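You operate a simulated robot arm through the tools that you are given. There is no shell and no other tool. Be economical: measure what you need, move in short steps, check, and stop when the job is done.

Carry out the task below with a simulated robot arm. There is one attempt and no reset: what you move stays moved.

JOB
Put the blue masher on the top of the long bench away in the inside of the fruit tray. Open the blue drawer, take the red clip on the top of the long bench and put it away in the inside of the blue drawer and shut the drawer again. Take the carrot and leave it on the red plate. Fetch the purple scourer and set it on top of the red onion. Take the yellow plate on the top of the side counter and put it away on the top of the yellow mat. Close the white dresser door. Do these in any order.

It is judged by the outcome, as a careful person would: the job done as asked, and still so three seconds after it is handed in. It fails if anything else is knocked over, pushed out of place, dropped, spilled or broken.

ROBOT AND FRAMES
A 6-joint arm with a two-finger gripper on a trunk, on a base that drives. Base frame: it is fixed to the floor where the robot stands at the start and does not move with it; the origin is under the middle of the robot, x ahead of it, y to its left, z up; the surface under the hand at the start is at about z = 88. Readings come in cm, degrees, newtons and seconds.
With the tool pointing down near the work surface it reaches from about 28 to 72 cm from the robot's upright axis, wherever it stands. Its first joint turns from -166.0 to 166.0 degrees. Places, roughly: blue drawer [-210, -60, 70]; blue masher (6x6x22 cm) [60, 10, 90]; carrot (17x4x4 cm) [60, 40, 90]; inside of the blue drawer [-210, -70, 70]; inside of the fruit tray [-140, -60, 50]; purple scourer (7x5x4 cm) [30, 150, 90]; red clip (2x10x2 cm) [50, -10, 90]; red onion (7x7x7 cm) [-160, -70, 90]; red plate (20x20x3 cm) [50, 70, 90]; top of the yellow mat (23x29 cm) [-248, 164, 76]; white dresser door [-300, -20, 40]; yellow plate (20x20x3 cm) [-80, -70, 90]. Payload 1.57 kg.
The tool frame sits at the grasp point between the pads (the TCP): z along the fingers, y along the line on which they close. The tips reach 2.1 cm beyond it. The gripper opens to 7 cm. The gripper's body begins 5 cm behind the TCP.
Orientation is that of the tool frame in the base frame, as a unit quaternion [w, x, y, z]. With the fingers straight down and closing along the base's y, the tool's x points along the base's -x, its y along +y and its z along -z.

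CONTROLS
- The arm moves only by the tool send_rows. Its argument "series" is a list that holds one entry, the list of rows, each a list of 6 numbers: the shift along the base's x, y, z in units of 400 mm (1.0 is 400 mm), then the turn, a rotation vector about the base's x, y, z in units of 45 degrees (1.0 is 45 degrees). In form: [[[tx, ty, tz, rx, ry, rz], ...]]. A call has 1 to 10 rows; each row is the pose to reach, as a shift and turn from the pose commanded when the call began. "gripper" is the opening, from 0 (shut) to 1 (fully open), set as the call begins (left out, the last holds). A call with a number of a shift or a turn outside -1 to 1 is refused whole. A row lasts 0.2 s, in which the tool goes at most 5 cm and 8.6 degrees; a call with a longer step from one row to the next is refused whole, and so is a gripper value outside its range. Where a pose cannot be reached the arm comes as near as it can. A force on the tool above 40 N (or 10 N above the force at the start of the call, whichever is more), or a blocked arm, ends the call early, and 0.2 s more pass. The fingers move at their own pace and stop on an object; they squeeze with about 24 N. The grip force told is the motor's: it shows also when the fingers shut on nothing. Time passes only in rows, and 0.2 s behind the last, so rows that repeat a pose let the fingers close. It gives the time, the measured TCP pose, the force on the tool (base axes), the opening and the grip force at its end, in the units of the frame above (readings bear some noise), with the torque about the TCP (base axes, N m) and any sound that the robot's microphone picked up, and new pictures: "pictures" is both (left out), scene, wrist or none.
- Cameras (640 x 400 px; columns grow to the right, rows downward): "scene" is now at [-3.03, 10.2, 147.22]; the picture's right is [-0.92, -0.40, 0.00], its down [-0.36, 0.84, -0.40] and it looks along [0.16, -0.37, -0.92] (base axes); focal length 214 px, centre (320, 200). "wrist" rides on the gripper at [7.9, 0.4, -8.1] in the tool frame; the picture's right is [-0.05, 1.00, 0.00], its down [-0.67, -0.03, -0.74] and it looks along [-0.74, -0.04, 0.67] (tool axes); focal length 256 px, centre (320, 200).
- steer(legs): drives the robot by 1 to 6 legs, each [ahead, left, turn to the left] in cm, cm and degrees, along the robot's own axes; the way and the turn of a leg run together, so that a leg with both is an arc; at most 150 cm and 180 degrees a leg. The arm and the cameras ride along, it lands a little off, and it stops where it bumps. It gives what a move gives, and a new picture of the scene camera.
- pan_tilt(pan, tilt): turns the head with the scene camera to pan (to the left, within 155 degrees either way) and tilt (down, from -29 to 69), counted from straight ahead of the robot. It gives what a move gives, and a new picture of the scene camera.
- measure_at(camera, pixels): for up to 12 pixels [column, row] of the newest picture of that camera ("zoom" is the newest enlarged one), the place [x, y, z] in the base frame of the surface seen there, good to about 0.3 cm, but the place of the scene camera against the robot may be out by one fixed shift of up to 1.8 cm in any direction. It takes no simulated time.
- zoom(camera, box): a new picture of the part [left, top, right, bottom] of that camera's present view, enlarged. It takes no simulated time.
- finish_job(): hands the job in; it is judged then, once.

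Keep the steps short. Do not move on a guess: measure, check each grasp and each placing, and mend mistakes. In all there are 131 turns and 260 pictures (those below and enlarged ones count). Leave the gripper open and the arm clear of the work at the hand-in unless told otherwise, and finish with a single line.

The tools are called after "Call:" by a JSON object that holds its "name" and its "arguments". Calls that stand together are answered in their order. send_rows: Moves the arm, as the interface text tells. Its arguments: {"type":"object","properties":{"series":{"type":"array","items":{"type":"array","items":{"type":"array","items":{"type":"number"}}}},"gripper":{"type":"number"},"pictures":{"type":"string","enum":["both","scene","wrist","none"]}},"required":["series"]} The other tools are called the same way: steer (legs) drives the base; pan_tilt (pan, tilt) turns the head that bears the scene camera; measure_at (camera, pixels) gives the place of the surface under pixels of a picture; zoom (camera, box) takes an enlarged picture of a part of a camera's view; finish_job () hands the job in.

At the start:

```text
t: 0.0
ee_pos: [40.07, 1.92, 119.17]
ee_rot: [0.0, -0.001, 1.0, 0.0]
force: [0.3, 0.6, 0.5]
torque: [-0.01, 0.0, -0.02]
gripper_width: 7.0
gripper_force: 0.2
robot x, y, heading: [0.03, 0.1, 0.1]
head pan, tilt: [-66.6, 66.4]
```

scene: 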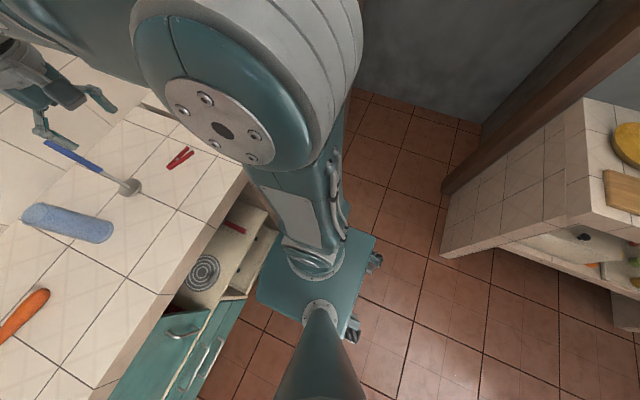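
wrist: 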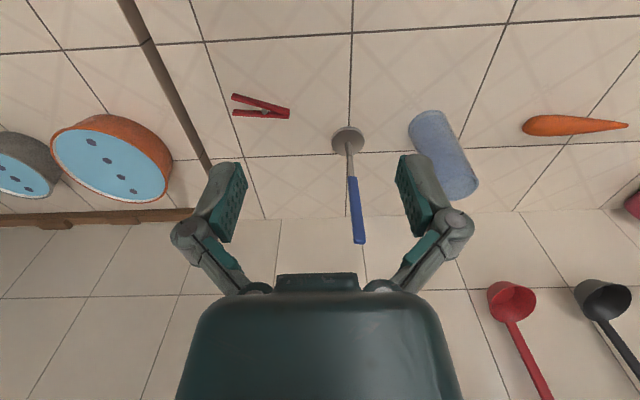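

I see the long bench in front with masher, clip, carrot. I'll look around with the head first.

Call:
{"name": "pan_tilt", "arguments": {"pan": 20, "tilt": 40}}

Call:
{"name": "pan_tilt", "arguments": {"pan": 90, "tilt": 30}}

Call:
{"name": "pan_tilt", "arguments": {"pan": 150, "tilt": 25}}

Call:
{"name": "pan_tilt", "arguments": {"pan": -150, "tilt": 25}}

Call:
{"name": "pan_tilt", "arguments": {"pan": -90, "tilt": 35}}

```text
t: 1.6
ee_pos: [40.16, 1.91, 119.23]
ee_rot: [0.001, -0.001, 1.0, 0.0]
force: [0.1, 0.4, 0.2]
torque: [-0.02, 0.03, 0.01]
gripper_width: 7.01
gripper_force: 0.1
robot x, y, heading: [-0.55, 0.11, 0.2]
head pan, tilt: [20.0, 40.0]
```

scene: 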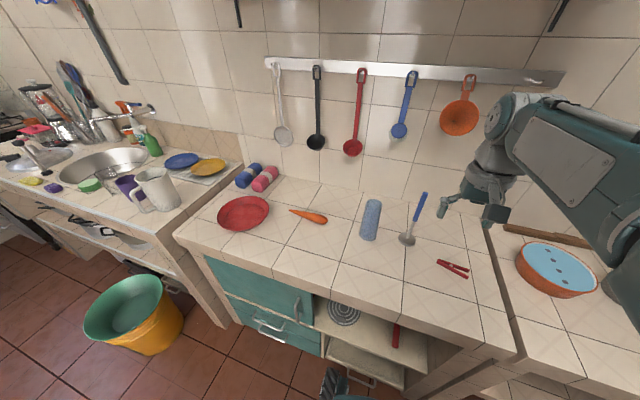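

```text
t: 3.0
ee_pos: [40.14, 2.04, 119.27]
ee_rot: [0.0, 0.0, 1.0, -0.001]
force: [0.1, -0.5, -0.2]
torque: [-0.01, 0.01, -0.01]
gripper_width: 7.0
gripper_force: 0.0
robot x, y, heading: [-0.29, -0.33, 0.3]
head pan, tilt: [90.0, 30.0]
```

scene: 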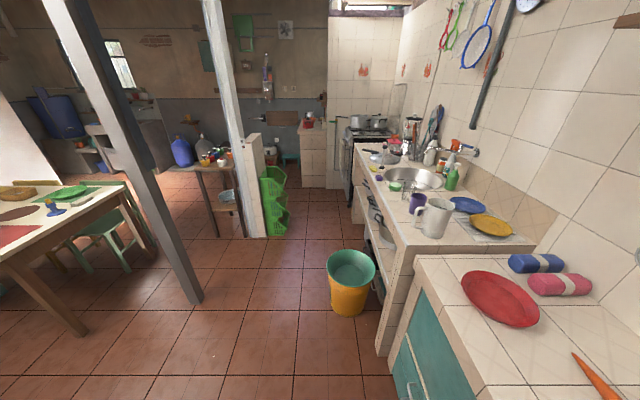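

```text
t: 4.3
ee_pos: [40.16, 1.97, 119.27]
ee_rot: [0.001, 0.0, 1.0, -0.001]
force: [0.6, -0.5, -0.1]
torque: [0.01, 0.02, 0.02]
gripper_width: 7.01
gripper_force: 0.0
robot x, y, heading: [0.04, -0.29, -0.1]
head pan, tilt: [150.0, 25.0]
```

scene: 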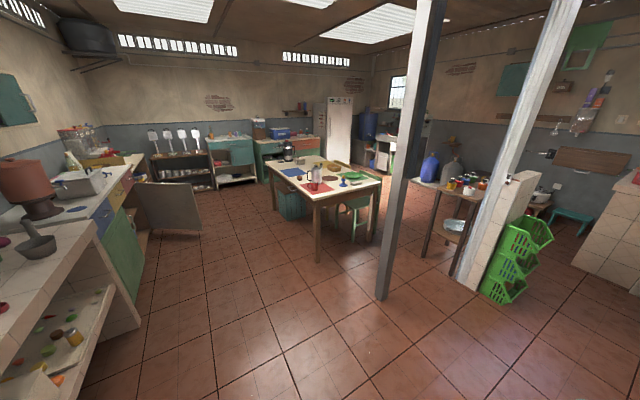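

```text
t: 8.4
ee_pos: [40.12, 2.01, 119.16]
ee_rot: [0.0, 0.0, 1.0, -0.001]
force: [0.4, 0.2, -0.4]
torque: [0.01, -0.01, -0.02]
gripper_width: 7.0
gripper_force: 0.1
robot x, y, heading: [-0.35, -0.09, -0.1]
head pan, tilt: [-150.0, 25.0]
```

scene: 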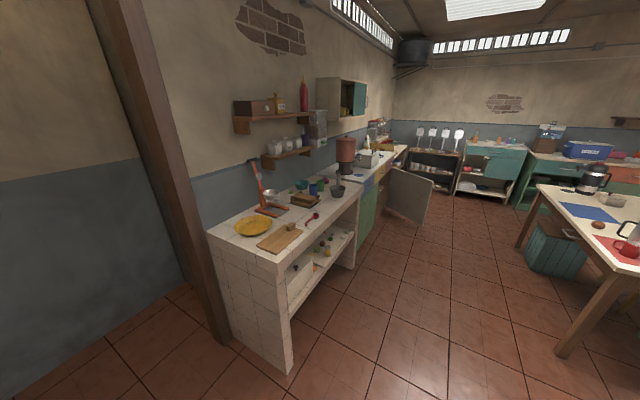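

```text
t: 9.7
ee_pos: [40.18, 2.13, 119.3]
ee_rot: [0.0, 0.0, 1.0, 0.0]
force: [-0.1, -0.1, -0.1]
torque: [0.0, -0.05, 0.0]
gripper_width: 7.0
gripper_force: 0.0
robot x, y, heading: [0.03, -0.16, 0.1]
head pan, tilt: [-90.0, 35.0]
```

scene: 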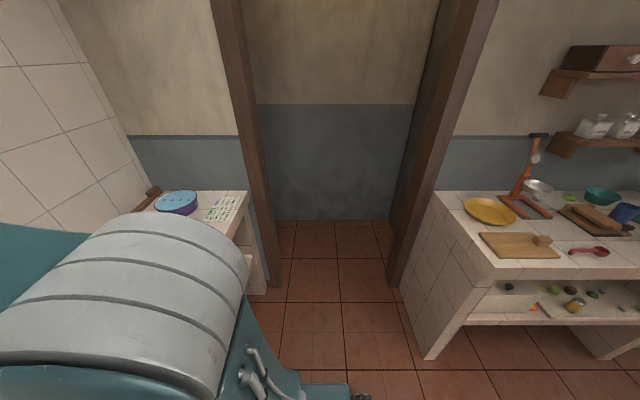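

Starting with the carrot. I drive 45 cm left along the bench and look at it.

Call:
{"name": "steer", "arguments": {"legs": [[0, 45, 0]]}}

Call:
{"name": "pan_tilt", "arguments": {"pan": 0, "tilt": 50}}

```text
t: 12.4
ee_pos: [40.21, 45.8, 119.19]
ee_rot: [0.0, 0.001, 1.0, 0.003]
force: [-0.3, -0.4, -0.7]
torque: [0.0, -0.01, -0.01]
gripper_width: 7.0
gripper_force: 0.1
robot x, y, heading: [0.27, 44.72, 0.1]
head pan, tilt: [-90.0, 35.0]
```

scene: 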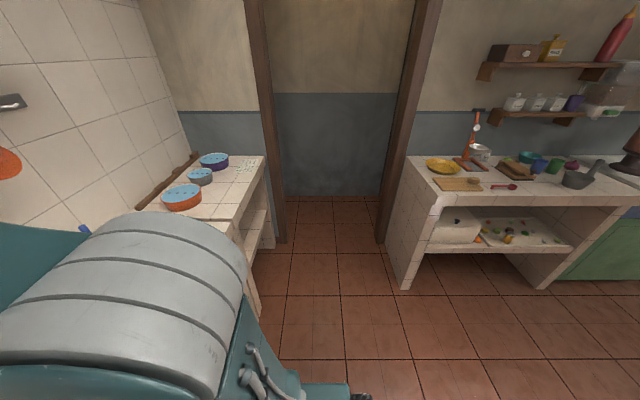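

```text
t: 14.1
ee_pos: [40.19, 46.56, 119.24]
ee_rot: [0.0, 0.001, 1.0, -0.001]
force: [0.4, -0.4, 0.5]
torque: [0.04, -0.03, 0.0]
gripper_width: 6.98
gripper_force: 0.1
robot x, y, heading: [-0.04, 44.51, -0.2]
head pan, tilt: [0.0, 50.0]
```

scene: 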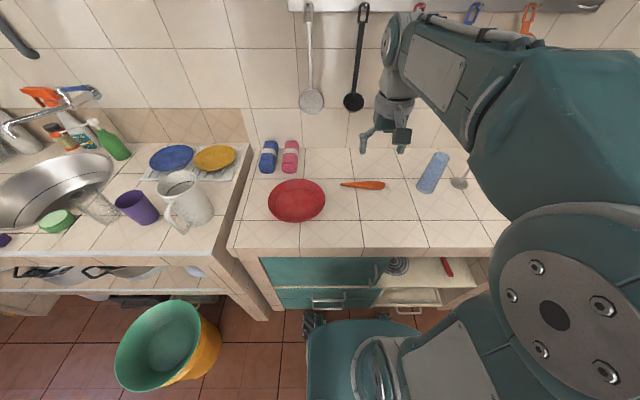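

Carrot at (362,185), plate at (297,200). Measuring with the scene, and taking a wrist picture.

Call:
{"name": "measure_at", "arguments": {"camera": "scene", "pixels": [[345, 184], [362, 185], [380, 185], [297, 200], [272, 200], [323, 200], [297, 218], [360, 245], [433, 172]]}}

Call:
{"name": "send_rows", "arguments": {"series": [[[0.05, 0, 0, 0, 0, 0], [0.1, 0, 0, 0, 0, 0]]], "gripper": 1, "pictures": "wrist"}}

```text
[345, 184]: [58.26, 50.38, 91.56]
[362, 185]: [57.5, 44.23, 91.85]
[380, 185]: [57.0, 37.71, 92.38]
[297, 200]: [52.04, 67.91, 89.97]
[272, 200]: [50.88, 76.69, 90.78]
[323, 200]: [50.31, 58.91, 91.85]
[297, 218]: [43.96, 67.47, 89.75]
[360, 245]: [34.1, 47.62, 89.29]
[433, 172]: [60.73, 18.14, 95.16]
```

```text
t: 14.7
ee_pos: [44.27, 46.51, 119.25]
ee_rot: [-0.002, 0.002, 1.0, 0.0]
force: [-0.1, 0.4, -0.1]
torque: [0.0, -0.04, -0.02]
gripper_width: 6.98
gripper_force: 0.0
robot x, y, heading: [-0.1, 44.52, 0.2]
head pan, tilt: [0.0, 50.0]
```

wrist: 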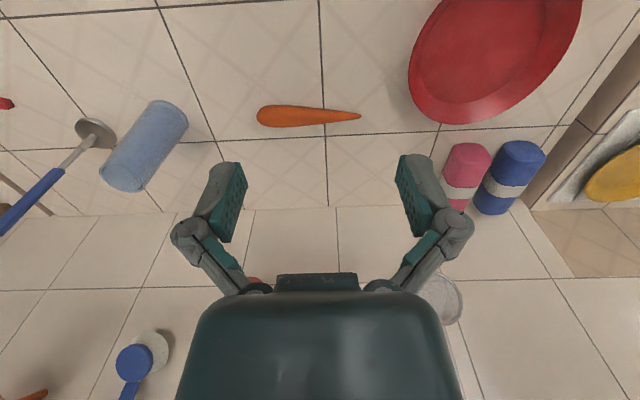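

Call:
{"name": "measure_at", "arguments": {"camera": "wrist", "pixels": [[262, 117], [285, 116], [310, 116], [335, 116], [358, 117], [495, 60], [440, 105], [575, 10], [415, 70], [285, 150]]}}

```text
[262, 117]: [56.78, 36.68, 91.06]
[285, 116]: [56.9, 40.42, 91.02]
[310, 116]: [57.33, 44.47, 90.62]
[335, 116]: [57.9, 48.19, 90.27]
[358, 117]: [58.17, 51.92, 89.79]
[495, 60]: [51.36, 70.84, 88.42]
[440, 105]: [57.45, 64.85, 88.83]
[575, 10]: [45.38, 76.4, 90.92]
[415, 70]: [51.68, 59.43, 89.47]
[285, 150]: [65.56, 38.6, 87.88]
```

Carrot lies nearly along y, bench top z≈87.9. I turn the gripper 85° and move above it.

Call:
{"name": "send_rows", "arguments": {"series": [[[0.064, -0.02, 0, 0, 0, 0.1889], [0.128, -0.04, 0, 0, 0, 0.3778], [0.192, -0.06, 0, 0, 0, 0.5667], [0.256, -0.08, 0, 0, 0, 0.7556], [0.32, -0.1, 0, 0, 0, 0.9444]]], "pictures": "none"}}

Call:
{"name": "send_rows", "arguments": {"series": [[[0, 0, -0.08, 0, 0, 0.1889], [0, 0, -0.16, 0, 0, 0.3778], [0, 0, -0.24, 0, 0, 0.5667], [0, 0, -0.32, 0, 0, 0.7556], [0, 0, -0.4, 0, 0, 0.9444], [0, 0, -0.5, 0, 0, 0.9444], [0, 0, -0.5, 0, 0, 0.9444]]], "pictures": "both"}}

```text
t: 15.9
ee_pos: [56.98, 42.5, 119.17]
ee_rot: [0.0, -0.363, 0.932, -0.001]
force: [-1.0, 0.1, 0.1]
torque: [0.01, -0.04, 0.0]
gripper_width: 6.98
gripper_force: 0.1
robot x, y, heading: [0.06, 44.54, 0.1]
head pan, tilt: [0.0, 50.0]
```

```text
t: 17.5
ee_pos: [56.91, 42.43, 99.25]
ee_rot: [-0.001, -0.675, 0.737, 0.0]
force: [-0.6, 0.7, 0.5]
torque: [0.01, -0.02, 0.01]
gripper_width: 7.0
gripper_force: 0.0
robot x, y, heading: [-0.02, 45.29, -0.4]
head pan, tilt: [0.0, 50.0]
```

scene: 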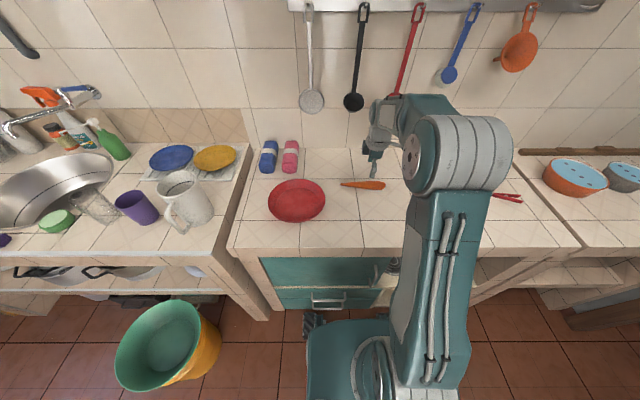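
wrist: 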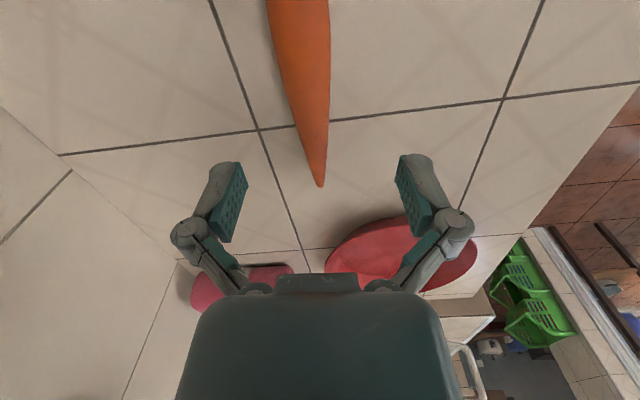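

Call:
{"name": "measure_at", "arguments": {"camera": "wrist", "pixels": [[300, 10], [303, 50], [308, 100], [314, 150], [319, 183], [285, 50], [328, 50], [380, 60]]}}

```text
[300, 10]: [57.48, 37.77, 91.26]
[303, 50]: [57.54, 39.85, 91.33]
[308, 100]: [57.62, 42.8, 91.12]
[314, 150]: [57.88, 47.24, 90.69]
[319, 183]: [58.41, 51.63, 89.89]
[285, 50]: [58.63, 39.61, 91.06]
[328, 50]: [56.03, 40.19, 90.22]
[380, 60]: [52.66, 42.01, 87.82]
```

Shift +0.7 cm in x, lower to z≈90.2 and close.

Call:
{"name": "send_rows", "arguments": {"series": [[[0.0175, 0, -0.1, 0, 0, 0], [0.0175, 0, -0.18, 0, 0, 0], [0.0175, 0, -0.225, 0, 0, 0], [0.0175, 0, -0.225, 0, 0, 0]]], "pictures": "none"}}

Call:
{"name": "send_rows", "arguments": {"series": [[[0, 0, 0, 0, 0, 0], [0, 0, 0, 0, 0, 0], [0, 0, 0, 0, 0, 0], [0, 0, 0, 0, 0, 0]]], "pictures": "none", "gripper": 0}}

Call:
{"name": "send_rows", "arguments": {"series": [[[0, 0, 0.1, 0, 0, 0], [0, 0, 0.2, 0, 0, 0], [-0.05, 0.1, 0.2, 0, 0, 0], [-0.1, 0.2, 0.2, 0, 0, 0], [-0.14, 0.3, 0.2, 0, 0, 0], [-0.14, 0.4, 0.2, 0, 0, 0], [-0.14, 0.5, 0.2, 0, 0, 0], [-0.14, 0.6, 0.2, 0, 0, 0], [-0.14, 0.6, 0.2, 0, 0, 0]]], "pictures": "both"}}

```text
t: 18.5
ee_pos: [57.66, 42.39, 90.29]
ee_rot: [-0.001, -0.674, 0.739, 0.001]
force: [0.0, -0.7, -0.4]
torque: [0.01, 0.02, -0.03]
gripper_width: 6.99
gripper_force: 0.1
robot x, y, heading: [0.13, 44.54, -0.0]
head pan, tilt: [0.0, 50.0]
```

```text
t: 19.5
ee_pos: [57.65, 42.38, 90.43]
ee_rot: [0.001, -0.675, 0.737, -0.001]
force: [-0.5, 0.8, 16.4]
torque: [0.04, 0.03, 0.01]
gripper_width: 3.35
gripper_force: 23.9
robot x, y, heading: [0.09, 44.27, -0.2]
head pan, tilt: [0.0, 50.0]
```

```text
t: 21.5
ee_pos: [52.17, 66.58, 98.31]
ee_rot: [0.0, -0.675, 0.738, 0.0]
force: [0.4, -0.3, -1.2]
torque: [-0.03, -0.04, 0.03]
gripper_width: 3.34
gripper_force: 24.3
robot x, y, heading: [-0.05, 44.48, 0.1]
head pan, tilt: [0.0, 50.0]
```

scene: 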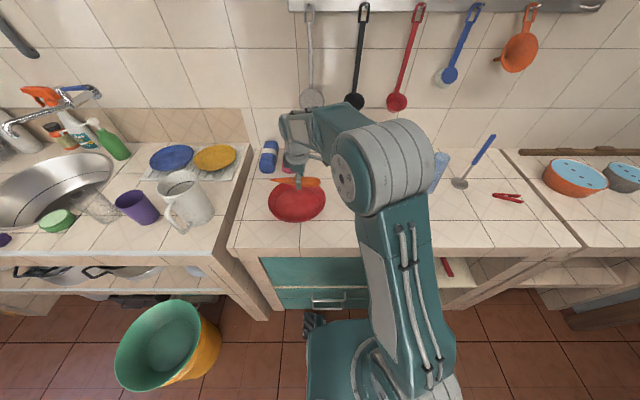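
wrist: 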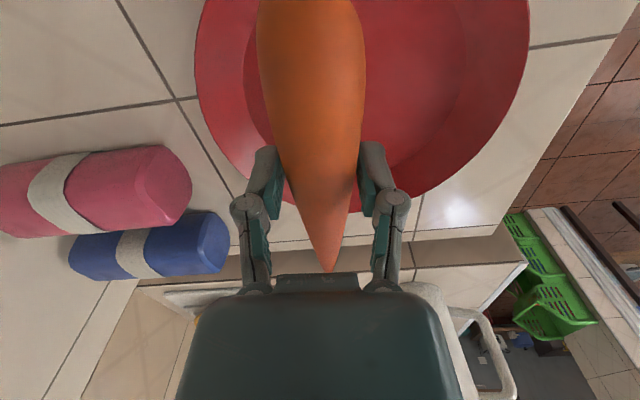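

Carrot held. Measuring the plate rim.

Call:
{"name": "measure_at", "arguments": {"camera": "wrist", "pixels": [[198, 60], [526, 60], [460, 165], [232, 165], [380, 100], [420, 170]]}}

Call:
{"name": "measure_at", "arguments": {"camera": "scene", "pixels": [[297, 220], [269, 200], [324, 200], [290, 205]]}}

```text
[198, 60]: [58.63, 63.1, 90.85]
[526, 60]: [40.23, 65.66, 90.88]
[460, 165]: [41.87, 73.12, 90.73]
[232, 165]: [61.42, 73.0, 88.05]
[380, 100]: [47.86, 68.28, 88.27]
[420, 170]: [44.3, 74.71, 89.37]
```

```text
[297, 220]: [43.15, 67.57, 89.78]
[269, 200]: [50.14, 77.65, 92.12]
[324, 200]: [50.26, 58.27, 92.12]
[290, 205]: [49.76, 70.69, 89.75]
```

Plate centre ≈(50,68). Lower the carrot into it centred.

Call:
{"name": "send_rows", "arguments": {"series": [[[-0.053, -0.0125, 0, 0, 0, 0], [-0.053, -0.0125, -0.08, 0, 0, 0], [-0.053, -0.0125, -0.13, 0, 0, 0], [-0.053, -0.0125, -0.155, 0, 0, 0], [-0.053, -0.0125, -0.17, 0, 0, 0], [-0.053, -0.0125, -0.17, 0, 0, 0]]], "pictures": "wrist"}}

```text
t: 22.9
ee_pos: [50.05, 66.08, 91.49]
ee_rot: [0.0, -0.675, 0.738, -0.001]
force: [0.7, 4.3, 9.2]
torque: [-0.46, 0.04, -0.04]
gripper_width: 3.34
gripper_force: 24.5
robot x, y, heading: [0.08, 44.62, 0.0]
head pan, tilt: [0.0, 50.0]
```

wrist: 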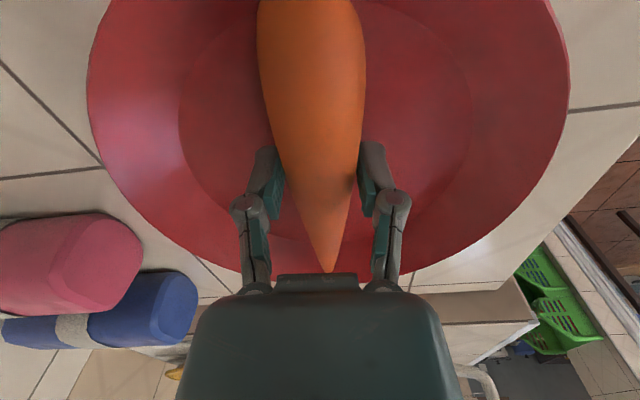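

Light contact (9 N). Open and rise.

Call:
{"name": "send_rows", "arguments": {"series": [[[0, 0, 0, 0, 0, 0], [0, 0, 0, 0, 0, 0], [0, 0, 0, 0, 0, 0]]], "pictures": "none", "gripper": 0.75}}

Call:
{"name": "send_rows", "arguments": {"series": [[[0, 0, 0.1, 0, 0, 0], [0, 0, 0.2, 0, 0, 0], [0, 0, 0.3, 0, 0, 0], [0, 0, 0.4, 0, 0, 0], [0, 0, 0.5, 0, 0, 0], [0, 0, 0.6, 0, 0, 0], [0, 0, 0.7, 0, 0, 0]]], "pictures": "both"}}

```text
t: 23.7
ee_pos: [50.05, 66.08, 91.46]
ee_rot: [0.0, -0.675, 0.738, -0.001]
force: [0.1, 0.5, -0.1]
torque: [-0.01, -0.02, 0.01]
gripper_width: 5.25
gripper_force: 0.0
robot x, y, heading: [-0.22, 44.88, -0.3]
head pan, tilt: [0.0, 50.0]
```

```text
t: 25.3
ee_pos: [50.02, 66.04, 119.37]
ee_rot: [-0.001, -0.676, 0.737, 0.001]
force: [0.2, 0.0, 0.0]
torque: [0.0, 0.04, 0.02]
gripper_width: 5.26
gripper_force: 0.1
robot x, y, heading: [0.11, 44.6, -0.2]
head pan, tilt: [0.0, 50.0]
```

scene: 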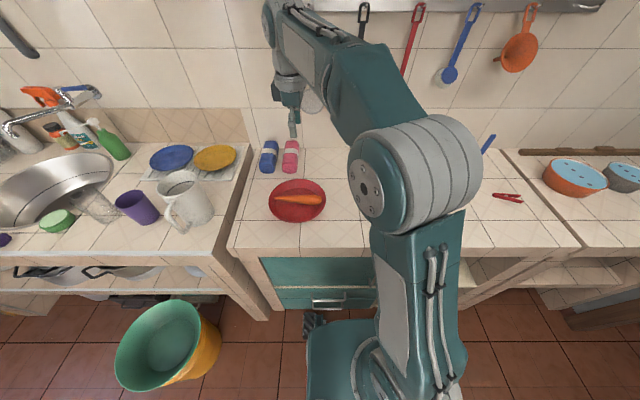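
wrist: 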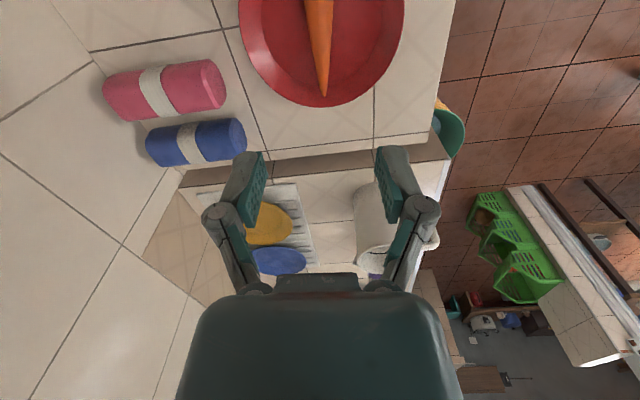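

Carrot rests on the plate. Next the purple scourer: look left to locate it and the bucket on the floor.

Call:
{"name": "pan_tilt", "arguments": {"pan": 60, "tilt": 40}}

```text
t: 26.6
ee_pos: [49.96, 66.06, 119.35]
ee_rot: [0.0, -0.675, 0.738, -0.001]
force: [0.5, -0.6, -0.2]
torque: [0.0, 0.01, -0.03]
gripper_width: 5.28
gripper_force: 0.1
robot x, y, heading: [0.05, 44.57, -0.2]
head pan, tilt: [60.0, 40.0]
```

scene: 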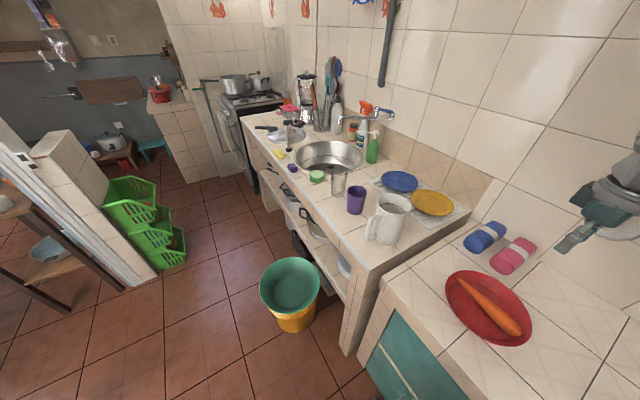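

Call:
{"name": "zoom", "arguments": {"camera": "scene", "box": [230, 110, 390, 210]}}

Call:
{"name": "measure_at", "arguments": {"camera": "scene", "pixels": [[293, 167], [317, 176], [357, 192], [262, 285], [318, 285], [290, 260], [290, 310], [300, 195], [262, 155], [182, 250], [280, 155]]}}

```text
4.00 times, centred on (310, 160) of scene
```

zoom: 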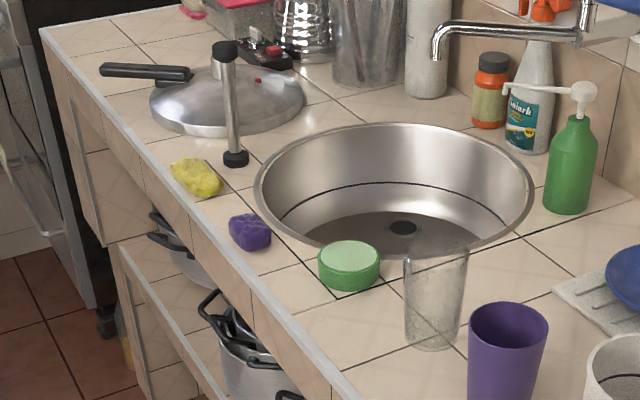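

```text
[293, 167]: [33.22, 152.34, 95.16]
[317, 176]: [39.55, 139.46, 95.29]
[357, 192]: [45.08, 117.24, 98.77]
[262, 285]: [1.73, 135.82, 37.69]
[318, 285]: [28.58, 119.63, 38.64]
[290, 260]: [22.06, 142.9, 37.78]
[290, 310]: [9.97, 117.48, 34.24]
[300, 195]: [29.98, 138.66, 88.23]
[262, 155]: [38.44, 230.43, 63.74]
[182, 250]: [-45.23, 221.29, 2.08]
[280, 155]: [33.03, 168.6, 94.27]
```

Scourer near (33,152), bucket centre ≈(15,130). I back up 28 cm, then go 107 cm left, clear of the bucket.

Call:
{"name": "steer", "arguments": {"legs": [[-28, 0, 0], [0, 107, 0]]}}

Call:
{"name": "pan_tilt", "arguments": {"pan": 0, "tilt": 45}}

Call:
{"name": "send_rows", "arguments": {"series": [[[0, 0, 0, 0, 0, 0]]], "gripper": 1, "pictures": "wrist"}}

```text
t: 31.2
ee_pos: [21.38, 113.48, 120.19]
ee_rot: [0.012, -0.673, 0.739, 0.011]
force: [0.9, -1.2, 0.4]
torque: [0.12, 0.03, -0.02]
gripper_width: 5.24
gripper_force: 0.0
robot x, y, heading: [-28.05, 95.95, 0.3]
head pan, tilt: [60.0, 40.0]
stopped in leg 2: the robot was blocked; the commanded pose is now the measured one
```

scene: 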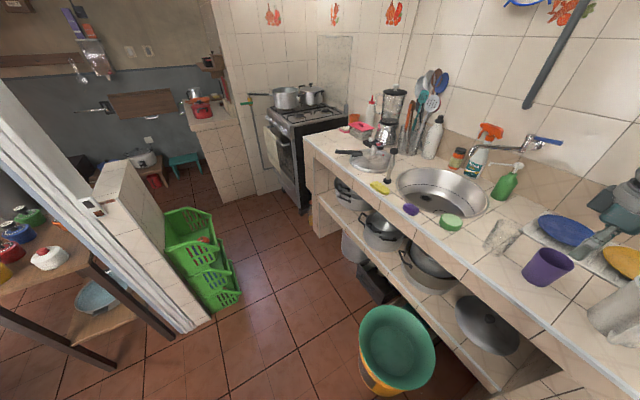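

```text
t: 32.5
ee_pos: [21.55, 114.81, 120.09]
ee_rot: [0.009, -0.675, 0.738, 0.007]
force: [1.0, -1.4, 0.0]
torque: [0.09, 0.03, 0.0]
gripper_width: 5.24
gripper_force: 0.0
robot x, y, heading: [-28.27, 96.11, 0.1]
head pan, tilt: [0.0, 45.0]
```

scene: 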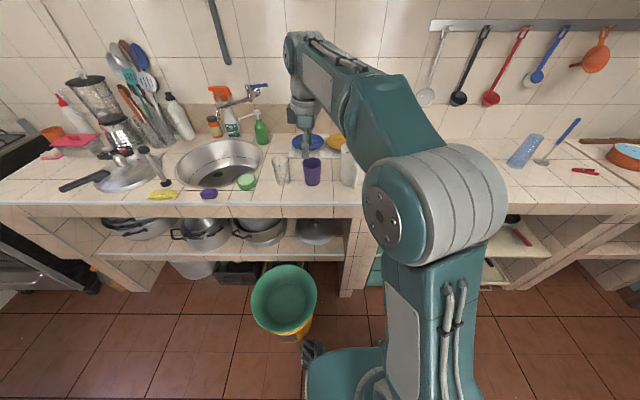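

```text
t: 33.0
ee_pos: [21.39, 116.91, 119.81]
ee_rot: [0.005, -0.676, 0.737, 0.004]
force: [0.0, 1.1, 0.0]
torque: [-0.02, -0.04, 0.01]
gripper_width: 7.0
gripper_force: 0.1
robot x, y, heading: [-28.47, 96.6, 0.4]
head pan, tilt: [0.0, 45.0]
```

wrist: 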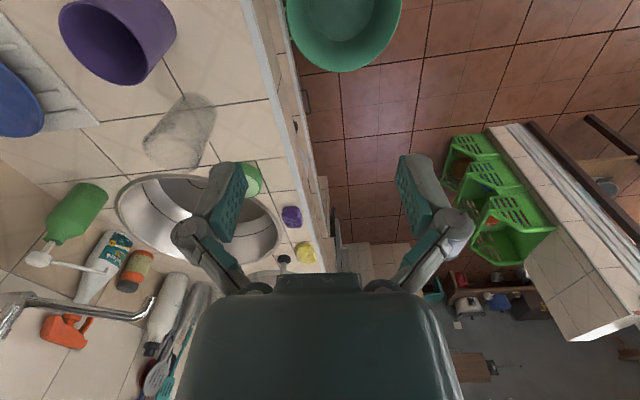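

The base was stopped. Measuring the bucket and base edge to see why.

Call:
{"name": "measure_at", "arguments": {"camera": "scene", "pixels": [[253, 300], [316, 295], [284, 266], [284, 330], [300, 335], [312, 350], [325, 360], [350, 352], [310, 378], [308, 345]]}}

Call:
{"name": "zoom", "arguments": {"camera": "scene", "box": [220, 250, 420, 400]}}

```text
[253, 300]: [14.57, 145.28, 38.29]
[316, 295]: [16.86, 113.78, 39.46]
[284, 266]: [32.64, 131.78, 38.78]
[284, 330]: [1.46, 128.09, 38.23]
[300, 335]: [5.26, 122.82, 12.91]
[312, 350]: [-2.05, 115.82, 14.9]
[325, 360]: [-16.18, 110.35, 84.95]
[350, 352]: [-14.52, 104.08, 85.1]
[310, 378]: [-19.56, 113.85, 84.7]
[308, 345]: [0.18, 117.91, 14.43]
```

```text
2.67 times, centred on (320, 325) of scene
```

zoom: 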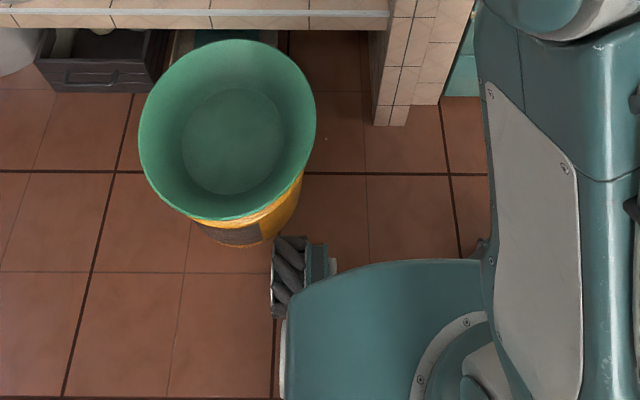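

The front wheel touched the bucket (bucket not moved). Back away, go round it and forward again beyond it.

Call:
{"name": "steer", "arguments": {"legs": [[0, -3, 0], [-12, 0, 0], [0, 80, 0], [15, 0, 0]]}}

Call:
{"name": "pan_tilt", "arguments": {"pan": -20, "tilt": 50}}

```text
t: 39.5
ee_pos: [23.89, 194.28, 119.95]
ee_rot: [0.006, -0.679, 0.734, 0.005]
force: [-0.2, 0.4, 0.0]
torque: [0.0, 0.0, 0.01]
gripper_width: 7.0
gripper_force: 0.0
robot x, y, heading: [-25.86, 173.96, 0.6]
head pan, tilt: [0.0, 45.0]
```

scene: 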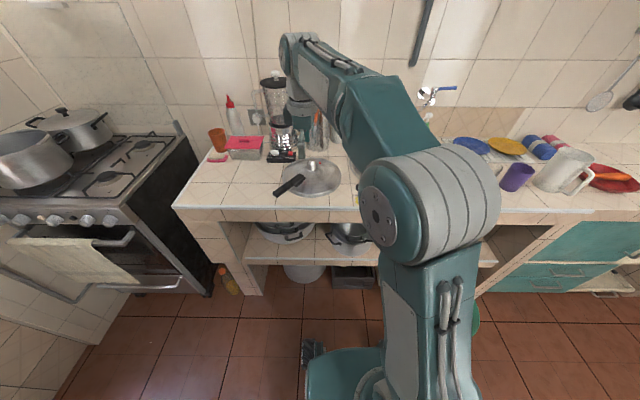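

```text
t: 40.3
ee_pos: [23.91, 194.17, 119.88]
ee_rot: [0.006, -0.678, 0.735, 0.005]
force: [0.6, 0.5, -0.2]
torque: [0.01, -0.03, 0.02]
gripper_width: 7.01
gripper_force: 0.1
robot x, y, heading: [-25.57, 173.99, 0.8]
head pan, tilt: [-20.0, 50.0]
```

scene: 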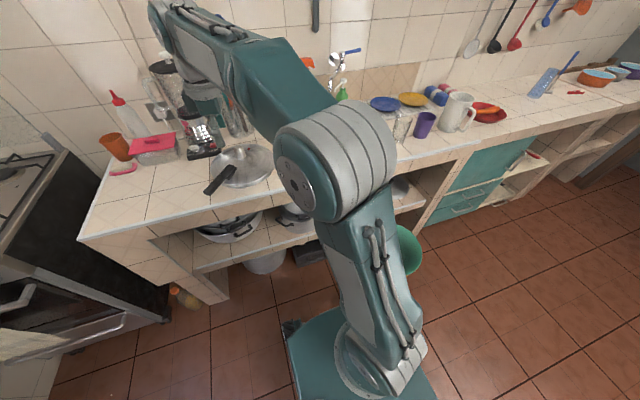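

Swing the arm right at height to y≈152, unrotating the wrist partly, and look.

Call:
{"name": "send_rows", "arguments": {"series": [[[0, -0.1, 0, 0, 0, -0.18], [0, -0.2, 0, 0, 0, -0.36], [0, -0.3, 0, 0, 0, -0.54], [0, -0.4, 0, 0, 0, -0.72], [0, -0.5, 0, 0, 0, -0.9], [0, -0.6, 0, 0, 0, -0.95], [0, -0.7, 0, 0, 0, -0.95], [0, -0.8, 0, 0, 0, -0.95], [0, -0.9, 0, 0, 0, -0.95], [0, -1.0, 0, 0, 0, -0.95]]], "pictures": "none"}}

Call:
{"name": "send_rows", "arguments": {"series": [[[0, 0, 0, 0, 0, -0.18], [0, 0, 0, 0, 0, -0.36], [0, 0, 0, 0, 0, -0.54], [0, 0, 0, 0, 0, -0.72], [0, 0, 0, 0, 0, -0.9], [0, 0, 0, 0, 0, -0.95]]], "pictures": "both"}}

```text
t: 42.5
ee_pos: [23.9, 153.79, 120.0]
ee_rot: [0.007, -0.364, 0.931, 0.003]
force: [0.5, -0.6, 0.0]
torque: [0.01, 0.03, 0.0]
gripper_width: 7.03
gripper_force: 0.0
robot x, y, heading: [-25.88, 174.32, 0.6]
head pan, tilt: [-20.0, 50.0]
```

```text
t: 43.9
ee_pos: [23.89, 154.09, 120.0]
ee_rot: [0.007, 0.001, 1.0, -0.001]
force: [0.1, -0.1, 0.1]
torque: [-0.03, -0.01, 0.02]
gripper_width: 6.99
gripper_force: 0.1
robot x, y, heading: [-25.72, 174.02, 0.8]
head pan, tilt: [-20.0, 50.0]
```

scene: 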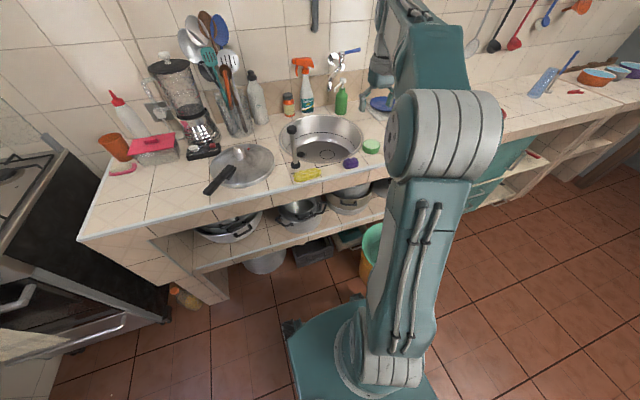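
wrist: 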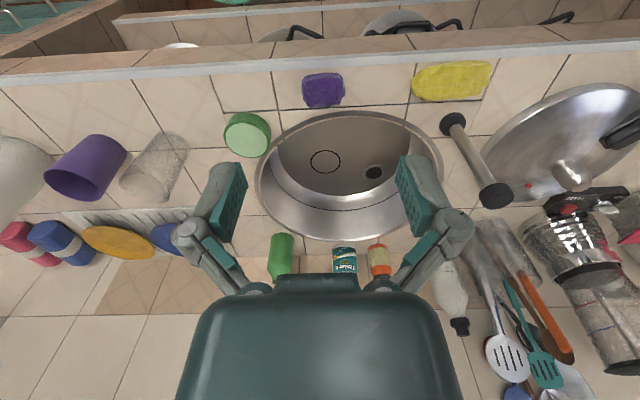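

Call:
{"name": "measure_at", "arguments": {"camera": "wrist", "pixels": [[323, 90], [305, 90], [341, 90], [323, 76], [323, 104], [360, 90], [248, 134], [453, 122], [495, 195]]}}

Call:
{"name": "zoom", "arguments": {"camera": "wrist", "box": [260, 50, 390, 130]}}

```text
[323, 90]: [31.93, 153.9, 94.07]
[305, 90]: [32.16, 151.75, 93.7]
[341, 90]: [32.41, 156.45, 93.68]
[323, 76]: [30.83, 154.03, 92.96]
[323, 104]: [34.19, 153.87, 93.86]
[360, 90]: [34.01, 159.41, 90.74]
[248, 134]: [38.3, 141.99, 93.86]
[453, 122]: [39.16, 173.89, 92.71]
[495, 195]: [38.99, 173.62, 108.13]
```

```text
4.92 times, centred on (325, 90) of wrist
```

zoom: 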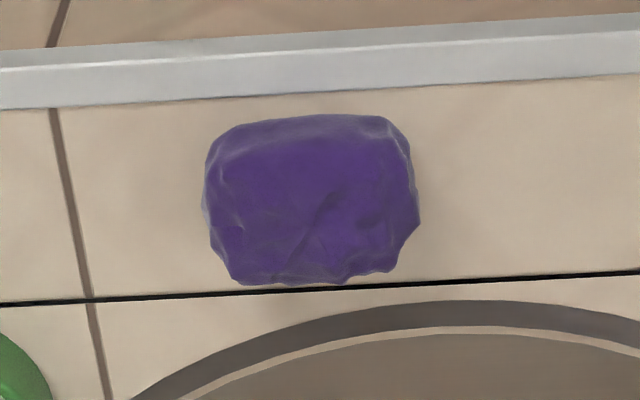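

Scourer centre (32.3,154), long side along y, counter z≈90.7. Turn 90° to grip across its 5 cm side.

Call:
{"name": "send_rows", "arguments": {"series": [[[0.04, 0, 0, 0, 0, 0.19], [0.08, 0, -0.05, 0, 0, 0.38], [0.12, 0, -0.1, 0, 0, 0.57], [0.16, 0, -0.15, 0, 0, 0.76], [0.21, 0, -0.2, 0, 0, 0.95], [0.21, 0, -0.25, 0, 0, 1.0]]], "pictures": "none"}}

Call:
{"name": "send_rows", "arguments": {"series": [[[0, 0, -0.04, 0, 0, 0.19], [0, 0, -0.08, 0, 0, 0.38], [0, 0, -0.12, 0, 0, 0.57], [0, 0, -0.16, 0, 0, 0.76], [0, 0, -0.2, 0, 0, 0.95], [0, 0, -0.22, 0, 0, 1.0], [0, 0, -0.22, 0, 0, 1.0]]], "pictures": "wrist"}}

```text
t: 45.3
ee_pos: [32.15, 154.05, 109.89]
ee_rot: [0.008, -0.383, 0.924, 0.003]
force: [0.1, -0.5, 0.3]
torque: [-0.03, 0.0, 0.01]
gripper_width: 6.99
gripper_force: 0.1
robot x, y, heading: [-25.93, 174.31, 0.9]
head pan, tilt: [-20.0, 50.0]
```

```text
t: 46.9
ee_pos: [32.3, 154.1, 101.09]
ee_rot: [0.006, -0.707, 0.707, 0.006]
force: [0.7, -0.6, 0.0]
torque: [0.0, 0.01, 0.0]
gripper_width: 6.98
gripper_force: 0.0
robot x, y, heading: [-25.78, 174.45, 0.7]
head pan, tilt: [-20.0, 50.0]
```

wrist: 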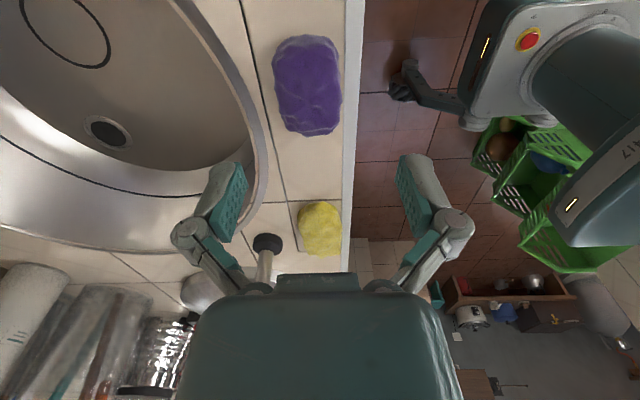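

Call:
{"name": "measure_at", "arguments": {"camera": "wrist", "pixels": [[308, 85], [282, 85], [334, 85], [308, 45], [308, 125], [300, 155], [308, 65], [308, 105]]}}

```text
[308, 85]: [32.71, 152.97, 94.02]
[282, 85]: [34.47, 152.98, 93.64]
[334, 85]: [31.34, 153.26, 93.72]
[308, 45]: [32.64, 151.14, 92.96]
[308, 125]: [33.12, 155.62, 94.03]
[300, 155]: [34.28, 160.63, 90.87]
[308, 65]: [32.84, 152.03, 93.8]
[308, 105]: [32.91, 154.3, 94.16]
```

Call:
{"name": "send_rows", "arguments": {"series": [[[0.016, -0.01, -0.08, 0, 0, 0], [0.016, -0.01, -0.15, 0, 0, 0], [0.016, -0.01, -0.197, 0, 0, 0], [0.016, -0.01, -0.197, 0, 0, 0]]], "pictures": "none"}}

Call:
{"name": "send_rows", "arguments": {"series": [[[0, 0, 0, 0, 0, 0], [0, 0, 0, 0, 0, 0], [0, 0, 0, 0, 0, 0], [0, 0, 0, 0, 0, 0]]], "pictures": "none", "gripper": 0}}

Call:
{"name": "send_rows", "arguments": {"series": [[[0, 0, 0.1, 0, 0, 0], [0, 0, 0.2, 0, 0, 0], [0, 0, 0.3, 0, 0, 0], [0, 0, 0.4, 0, 0, 0], [0, 0, 0.5, 0, 0, 0], [0, 0, 0.6, 0, 0, 0], [0, 0, 0.7, 0, 0, 0]]], "pictures": "wrist"}}

```text
t: 47.9
ee_pos: [32.9, 153.63, 93.24]
ee_rot: [0.007, -0.707, 0.708, 0.006]
force: [-0.5, 0.0, -1.2]
torque: [0.0, -0.02, -0.02]
gripper_width: 7.0
gripper_force: 0.1
robot x, y, heading: [-25.67, 174.01, 0.9]
head pan, tilt: [-20.0, 50.0]
```

```text
t: 48.9
ee_pos: [32.85, 153.58, 93.45]
ee_rot: [0.005, -0.706, 0.708, 0.005]
force: [0.1, -0.9, 13.8]
torque: [0.02, 0.05, 0.0]
gripper_width: 4.41
gripper_force: 24.5
robot x, y, heading: [-25.89, 174.19, 0.5]
head pan, tilt: [-20.0, 50.0]
```

```text
t: 50.5
ee_pos: [32.81, 153.54, 121.24]
ee_rot: [0.006, -0.707, 0.708, 0.006]
force: [-0.4, 1.1, 1.0]
torque: [0.02, 0.0, 0.0]
gripper_width: 4.39
gripper_force: 23.9
robot x, y, heading: [-25.74, 174.04, 0.7]
head pan, tilt: [-20.0, 50.0]
```

wrist: 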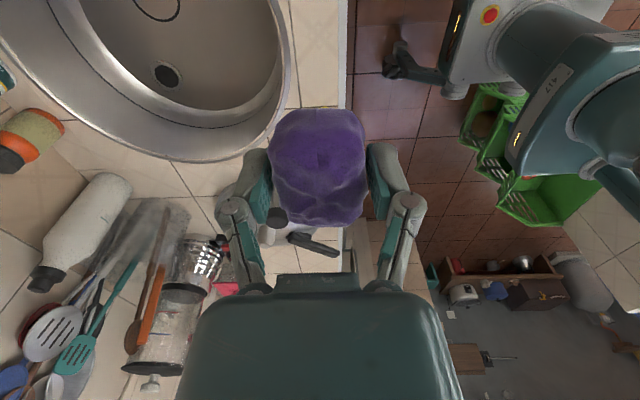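

Scourer held (4.4 cm). Retract the arm near the robot at height, then back up and drive to the middle to survey the rest.

Call:
{"name": "send_rows", "arguments": {"series": [[[-0.07, 0.06, 0, 0, 0, 0], [-0.14, 0.12, 0, 0, 0, 0], [-0.21, 0.18, 0, 0, 0, 0], [-0.28, 0.24, 0, 0, 0, 0], [-0.35, 0.3, 0, 0, 0, 0], [-0.42, 0.36, 0, 0, 0, 0], [-0.49, 0.44, 0, 0, 0, 0]]], "pictures": "none"}}

Call:
{"name": "steer", "arguments": {"legs": [[-19, 0, 0], [0, -140, 0], [0, -25, 0]]}}

Call:
{"name": "pan_tilt", "arguments": {"pan": -120, "tilt": 35}}

Call:
{"name": "pan_tilt", "arguments": {"pan": 155, "tilt": 30}}

```text
t: 52.1
ee_pos: [13.19, 171.38, 121.44]
ee_rot: [0.006, -0.707, 0.707, 0.005]
force: [-0.2, 0.0, -1.0]
torque: [-0.03, -0.01, -0.02]
gripper_width: 4.4
gripper_force: 23.7
robot x, y, heading: [-25.62, 174.1, 0.5]
head pan, tilt: [-20.0, 50.0]
```

```text
t: 61.7
ee_pos: [-1.53, 8.76, 121.48]
ee_rot: [-0.004, 0.716, -0.699, -0.004]
force: [-0.1, 1.2, 0.3]
torque: [-0.05, 0.03, 0.03]
gripper_width: 4.41
gripper_force: 24.4
robot x, y, heading: [-40.3, 9.65, 2.2]
head pan, tilt: [-20.0, 50.0]
```

scene: 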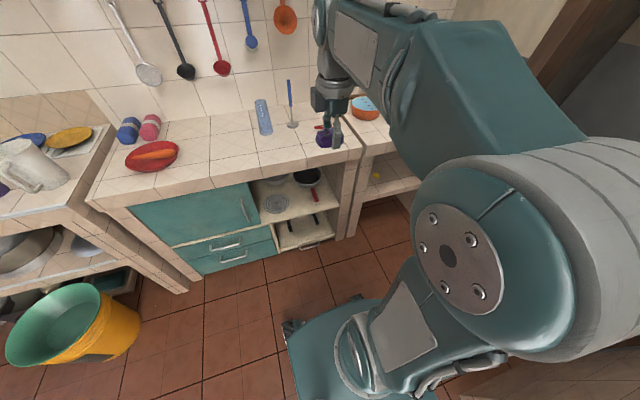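

```text
t: 63.4
ee_pos: [-1.56, 7.56, 121.33]
ee_rot: [-0.007, 0.716, -0.698, -0.007]
force: [0.0, 0.3, 0.6]
torque: [-0.01, -0.03, 0.0]
gripper_width: 4.41
gripper_force: 24.0
robot x, y, heading: [-40.52, 10.22, 2.0]
head pan, tilt: [-120.0, 35.0]
```

scene: 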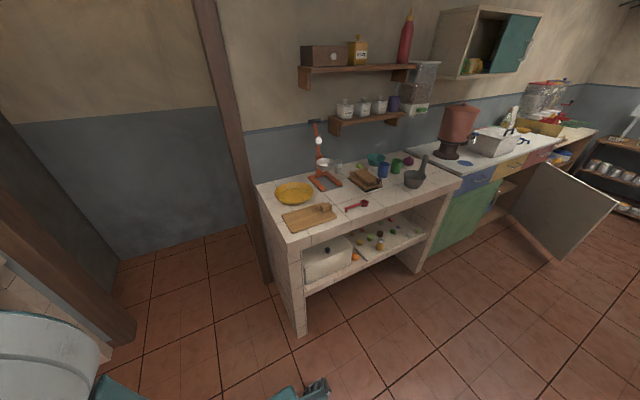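

```text
t: 67.2
ee_pos: [-1.44, 7.88, 121.33]
ee_rot: [-0.007, 0.716, -0.698, -0.006]
force: [0.1, 0.3, -0.4]
torque: [-0.01, -0.01, 0.01]
gripper_width: 4.39
gripper_force: 24.0
robot x, y, heading: [-40.34, 10.07, 2.1]
head pan, tilt: [154.7, 30.0]
```

scene: 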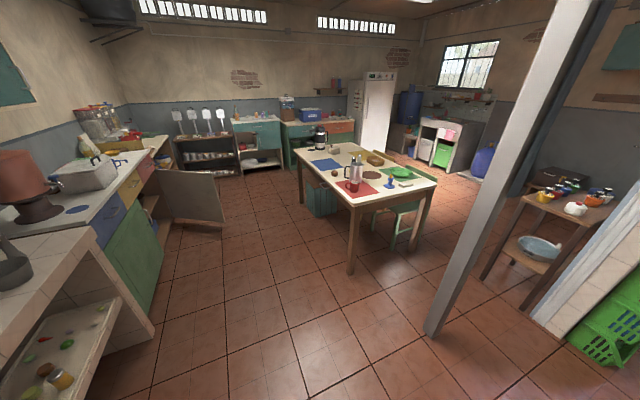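

Call:
{"name": "pan_tilt", "arguments": {"pan": -125, "tilt": 40}}

Call:
{"name": "measure_at", "arguments": {"camera": "scene", "pixels": [[300, 320], [270, 225], [420, 260], [300, 190], [440, 180], [280, 180], [350, 240], [540, 240], [500, 120]]}}

Call:
{"name": "zoom", "arguments": {"camera": "scene", "box": [240, 120, 480, 270]}}

```text
t: 71.1
ee_pos: [-1.46, 7.79, 121.32]
ee_rot: [-0.007, 0.716, -0.698, -0.006]
force: [-0.1, -0.4, -1.0]
torque: [0.0, -0.01, -0.02]
gripper_width: 4.41
gripper_force: 24.3
robot x, y, heading: [-40.7, 9.83, 2.1]
head pan, tilt: [-125.0, 40.0]
```

scene: 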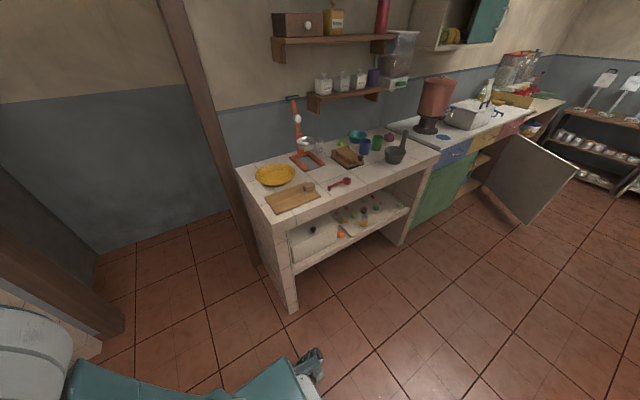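

```text
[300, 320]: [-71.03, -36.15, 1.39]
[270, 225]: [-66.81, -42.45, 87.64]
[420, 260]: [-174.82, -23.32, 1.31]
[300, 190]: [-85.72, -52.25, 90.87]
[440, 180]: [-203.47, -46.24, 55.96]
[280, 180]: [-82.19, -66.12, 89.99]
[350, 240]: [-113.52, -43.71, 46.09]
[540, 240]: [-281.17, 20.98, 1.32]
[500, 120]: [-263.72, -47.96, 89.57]
```

```text
2.67 times, centred on (360, 195) of scene
```

zoom: 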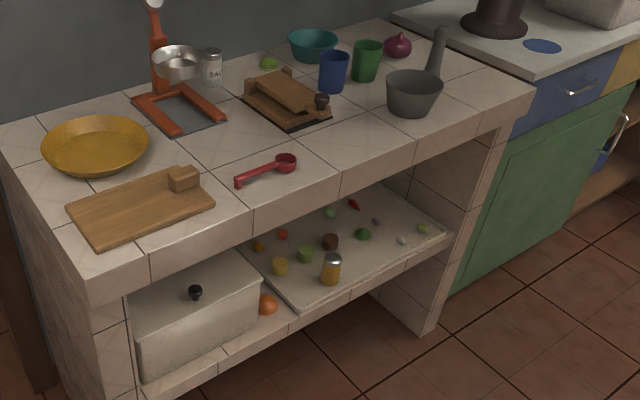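

Turn right to face the side counter and strafe to x≈-150.

Call:
{"name": "steer", "arguments": {"legs": [[0, 0, -92], [0, -112, 0], [15, 0, 0]]}}

Call:
{"name": "pan_tilt", "arguments": {"pan": 0, "tilt": 50}}

Call:
{"name": "send_rows", "arguments": {"series": [[[0, 0, 0, 0, 0, 0]]], "pictures": "wrist"}}

```text
t: 81.6
ee_pos: [-154.52, -45.51, 121.43]
ee_rot: [0.009, -0.001, 1.0, -0.001]
force: [-0.6, 0.1, -0.5]
torque: [0.02, -0.01, 0.0]
gripper_width: 4.39
gripper_force: 23.4
robot x, y, heading: [-151.87, -6.52, -88.9]
head pan, tilt: [-125.0, 40.0]
```

scene: 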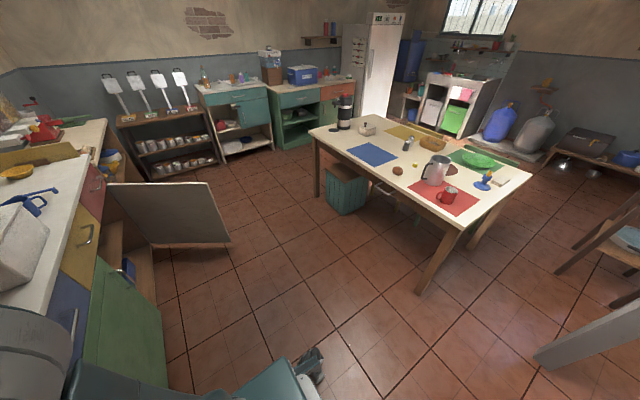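

```text
t: 83.7
ee_pos: [-154.32, -45.6, 121.33]
ee_rot: [0.009, 0.0, 1.0, 0.0]
force: [0.3, -0.1, 0.0]
torque: [-0.02, 0.03, 0.05]
gripper_width: 4.4
gripper_force: 24.1
robot x, y, heading: [-151.74, -6.27, -89.1]
head pan, tilt: [0.0, 50.0]
```

scene: 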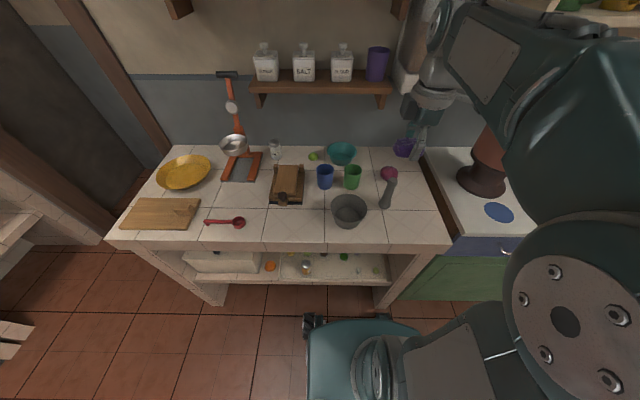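

```text
t: 84.1
ee_pos: [-154.44, -45.51, 121.4]
ee_rot: [0.009, -0.001, 1.0, 0.0]
force: [-0.1, 1.0, -1.2]
torque: [0.02, -0.02, -0.01]
gripper_width: 4.41
gripper_force: 23.7
robot x, y, heading: [-151.49, -6.89, -89.1]
head pan, tilt: [0.0, 50.0]
```

wrist: 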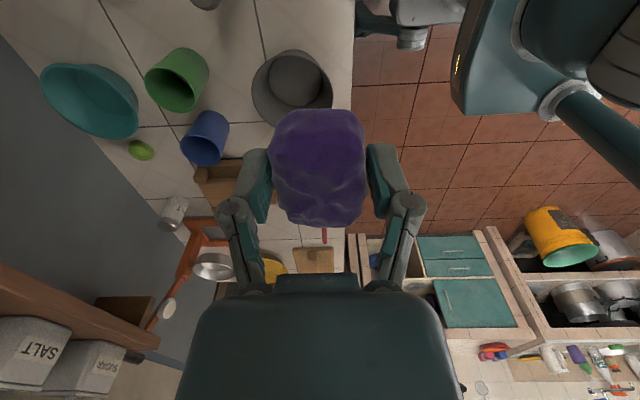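

Onion at scene (388,174), pestle/mortar beside. Measuring.

Call:
{"name": "measure_at", "arguments": {"camera": "scene", "pixels": [[388, 172], [380, 174], [396, 174], [388, 168], [388, 181], [386, 185], [389, 200], [352, 178], [350, 210], [405, 200], [341, 152]]}}

Call:
{"name": "zoom", "arguments": {"camera": "scene", "box": [310, 130, 450, 230]}}

```text
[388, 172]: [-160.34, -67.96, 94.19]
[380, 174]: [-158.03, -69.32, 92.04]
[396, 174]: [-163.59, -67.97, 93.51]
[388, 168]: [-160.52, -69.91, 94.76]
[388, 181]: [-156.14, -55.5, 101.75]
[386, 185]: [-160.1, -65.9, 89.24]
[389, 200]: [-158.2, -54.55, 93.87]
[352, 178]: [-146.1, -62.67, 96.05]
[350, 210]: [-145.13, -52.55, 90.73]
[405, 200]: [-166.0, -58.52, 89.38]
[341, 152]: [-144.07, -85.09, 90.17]
```

```text
4.00 times, centred on (380, 180) of scene
```

zoom: 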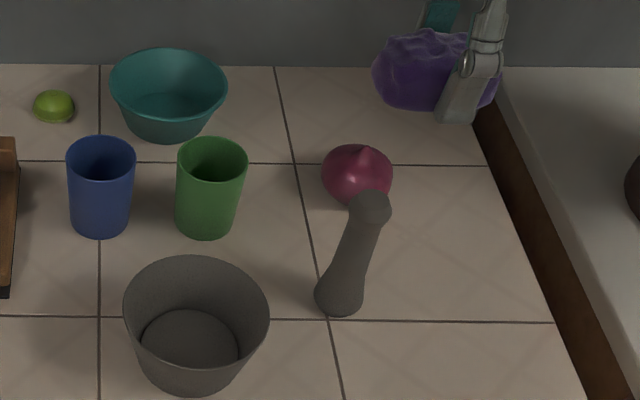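

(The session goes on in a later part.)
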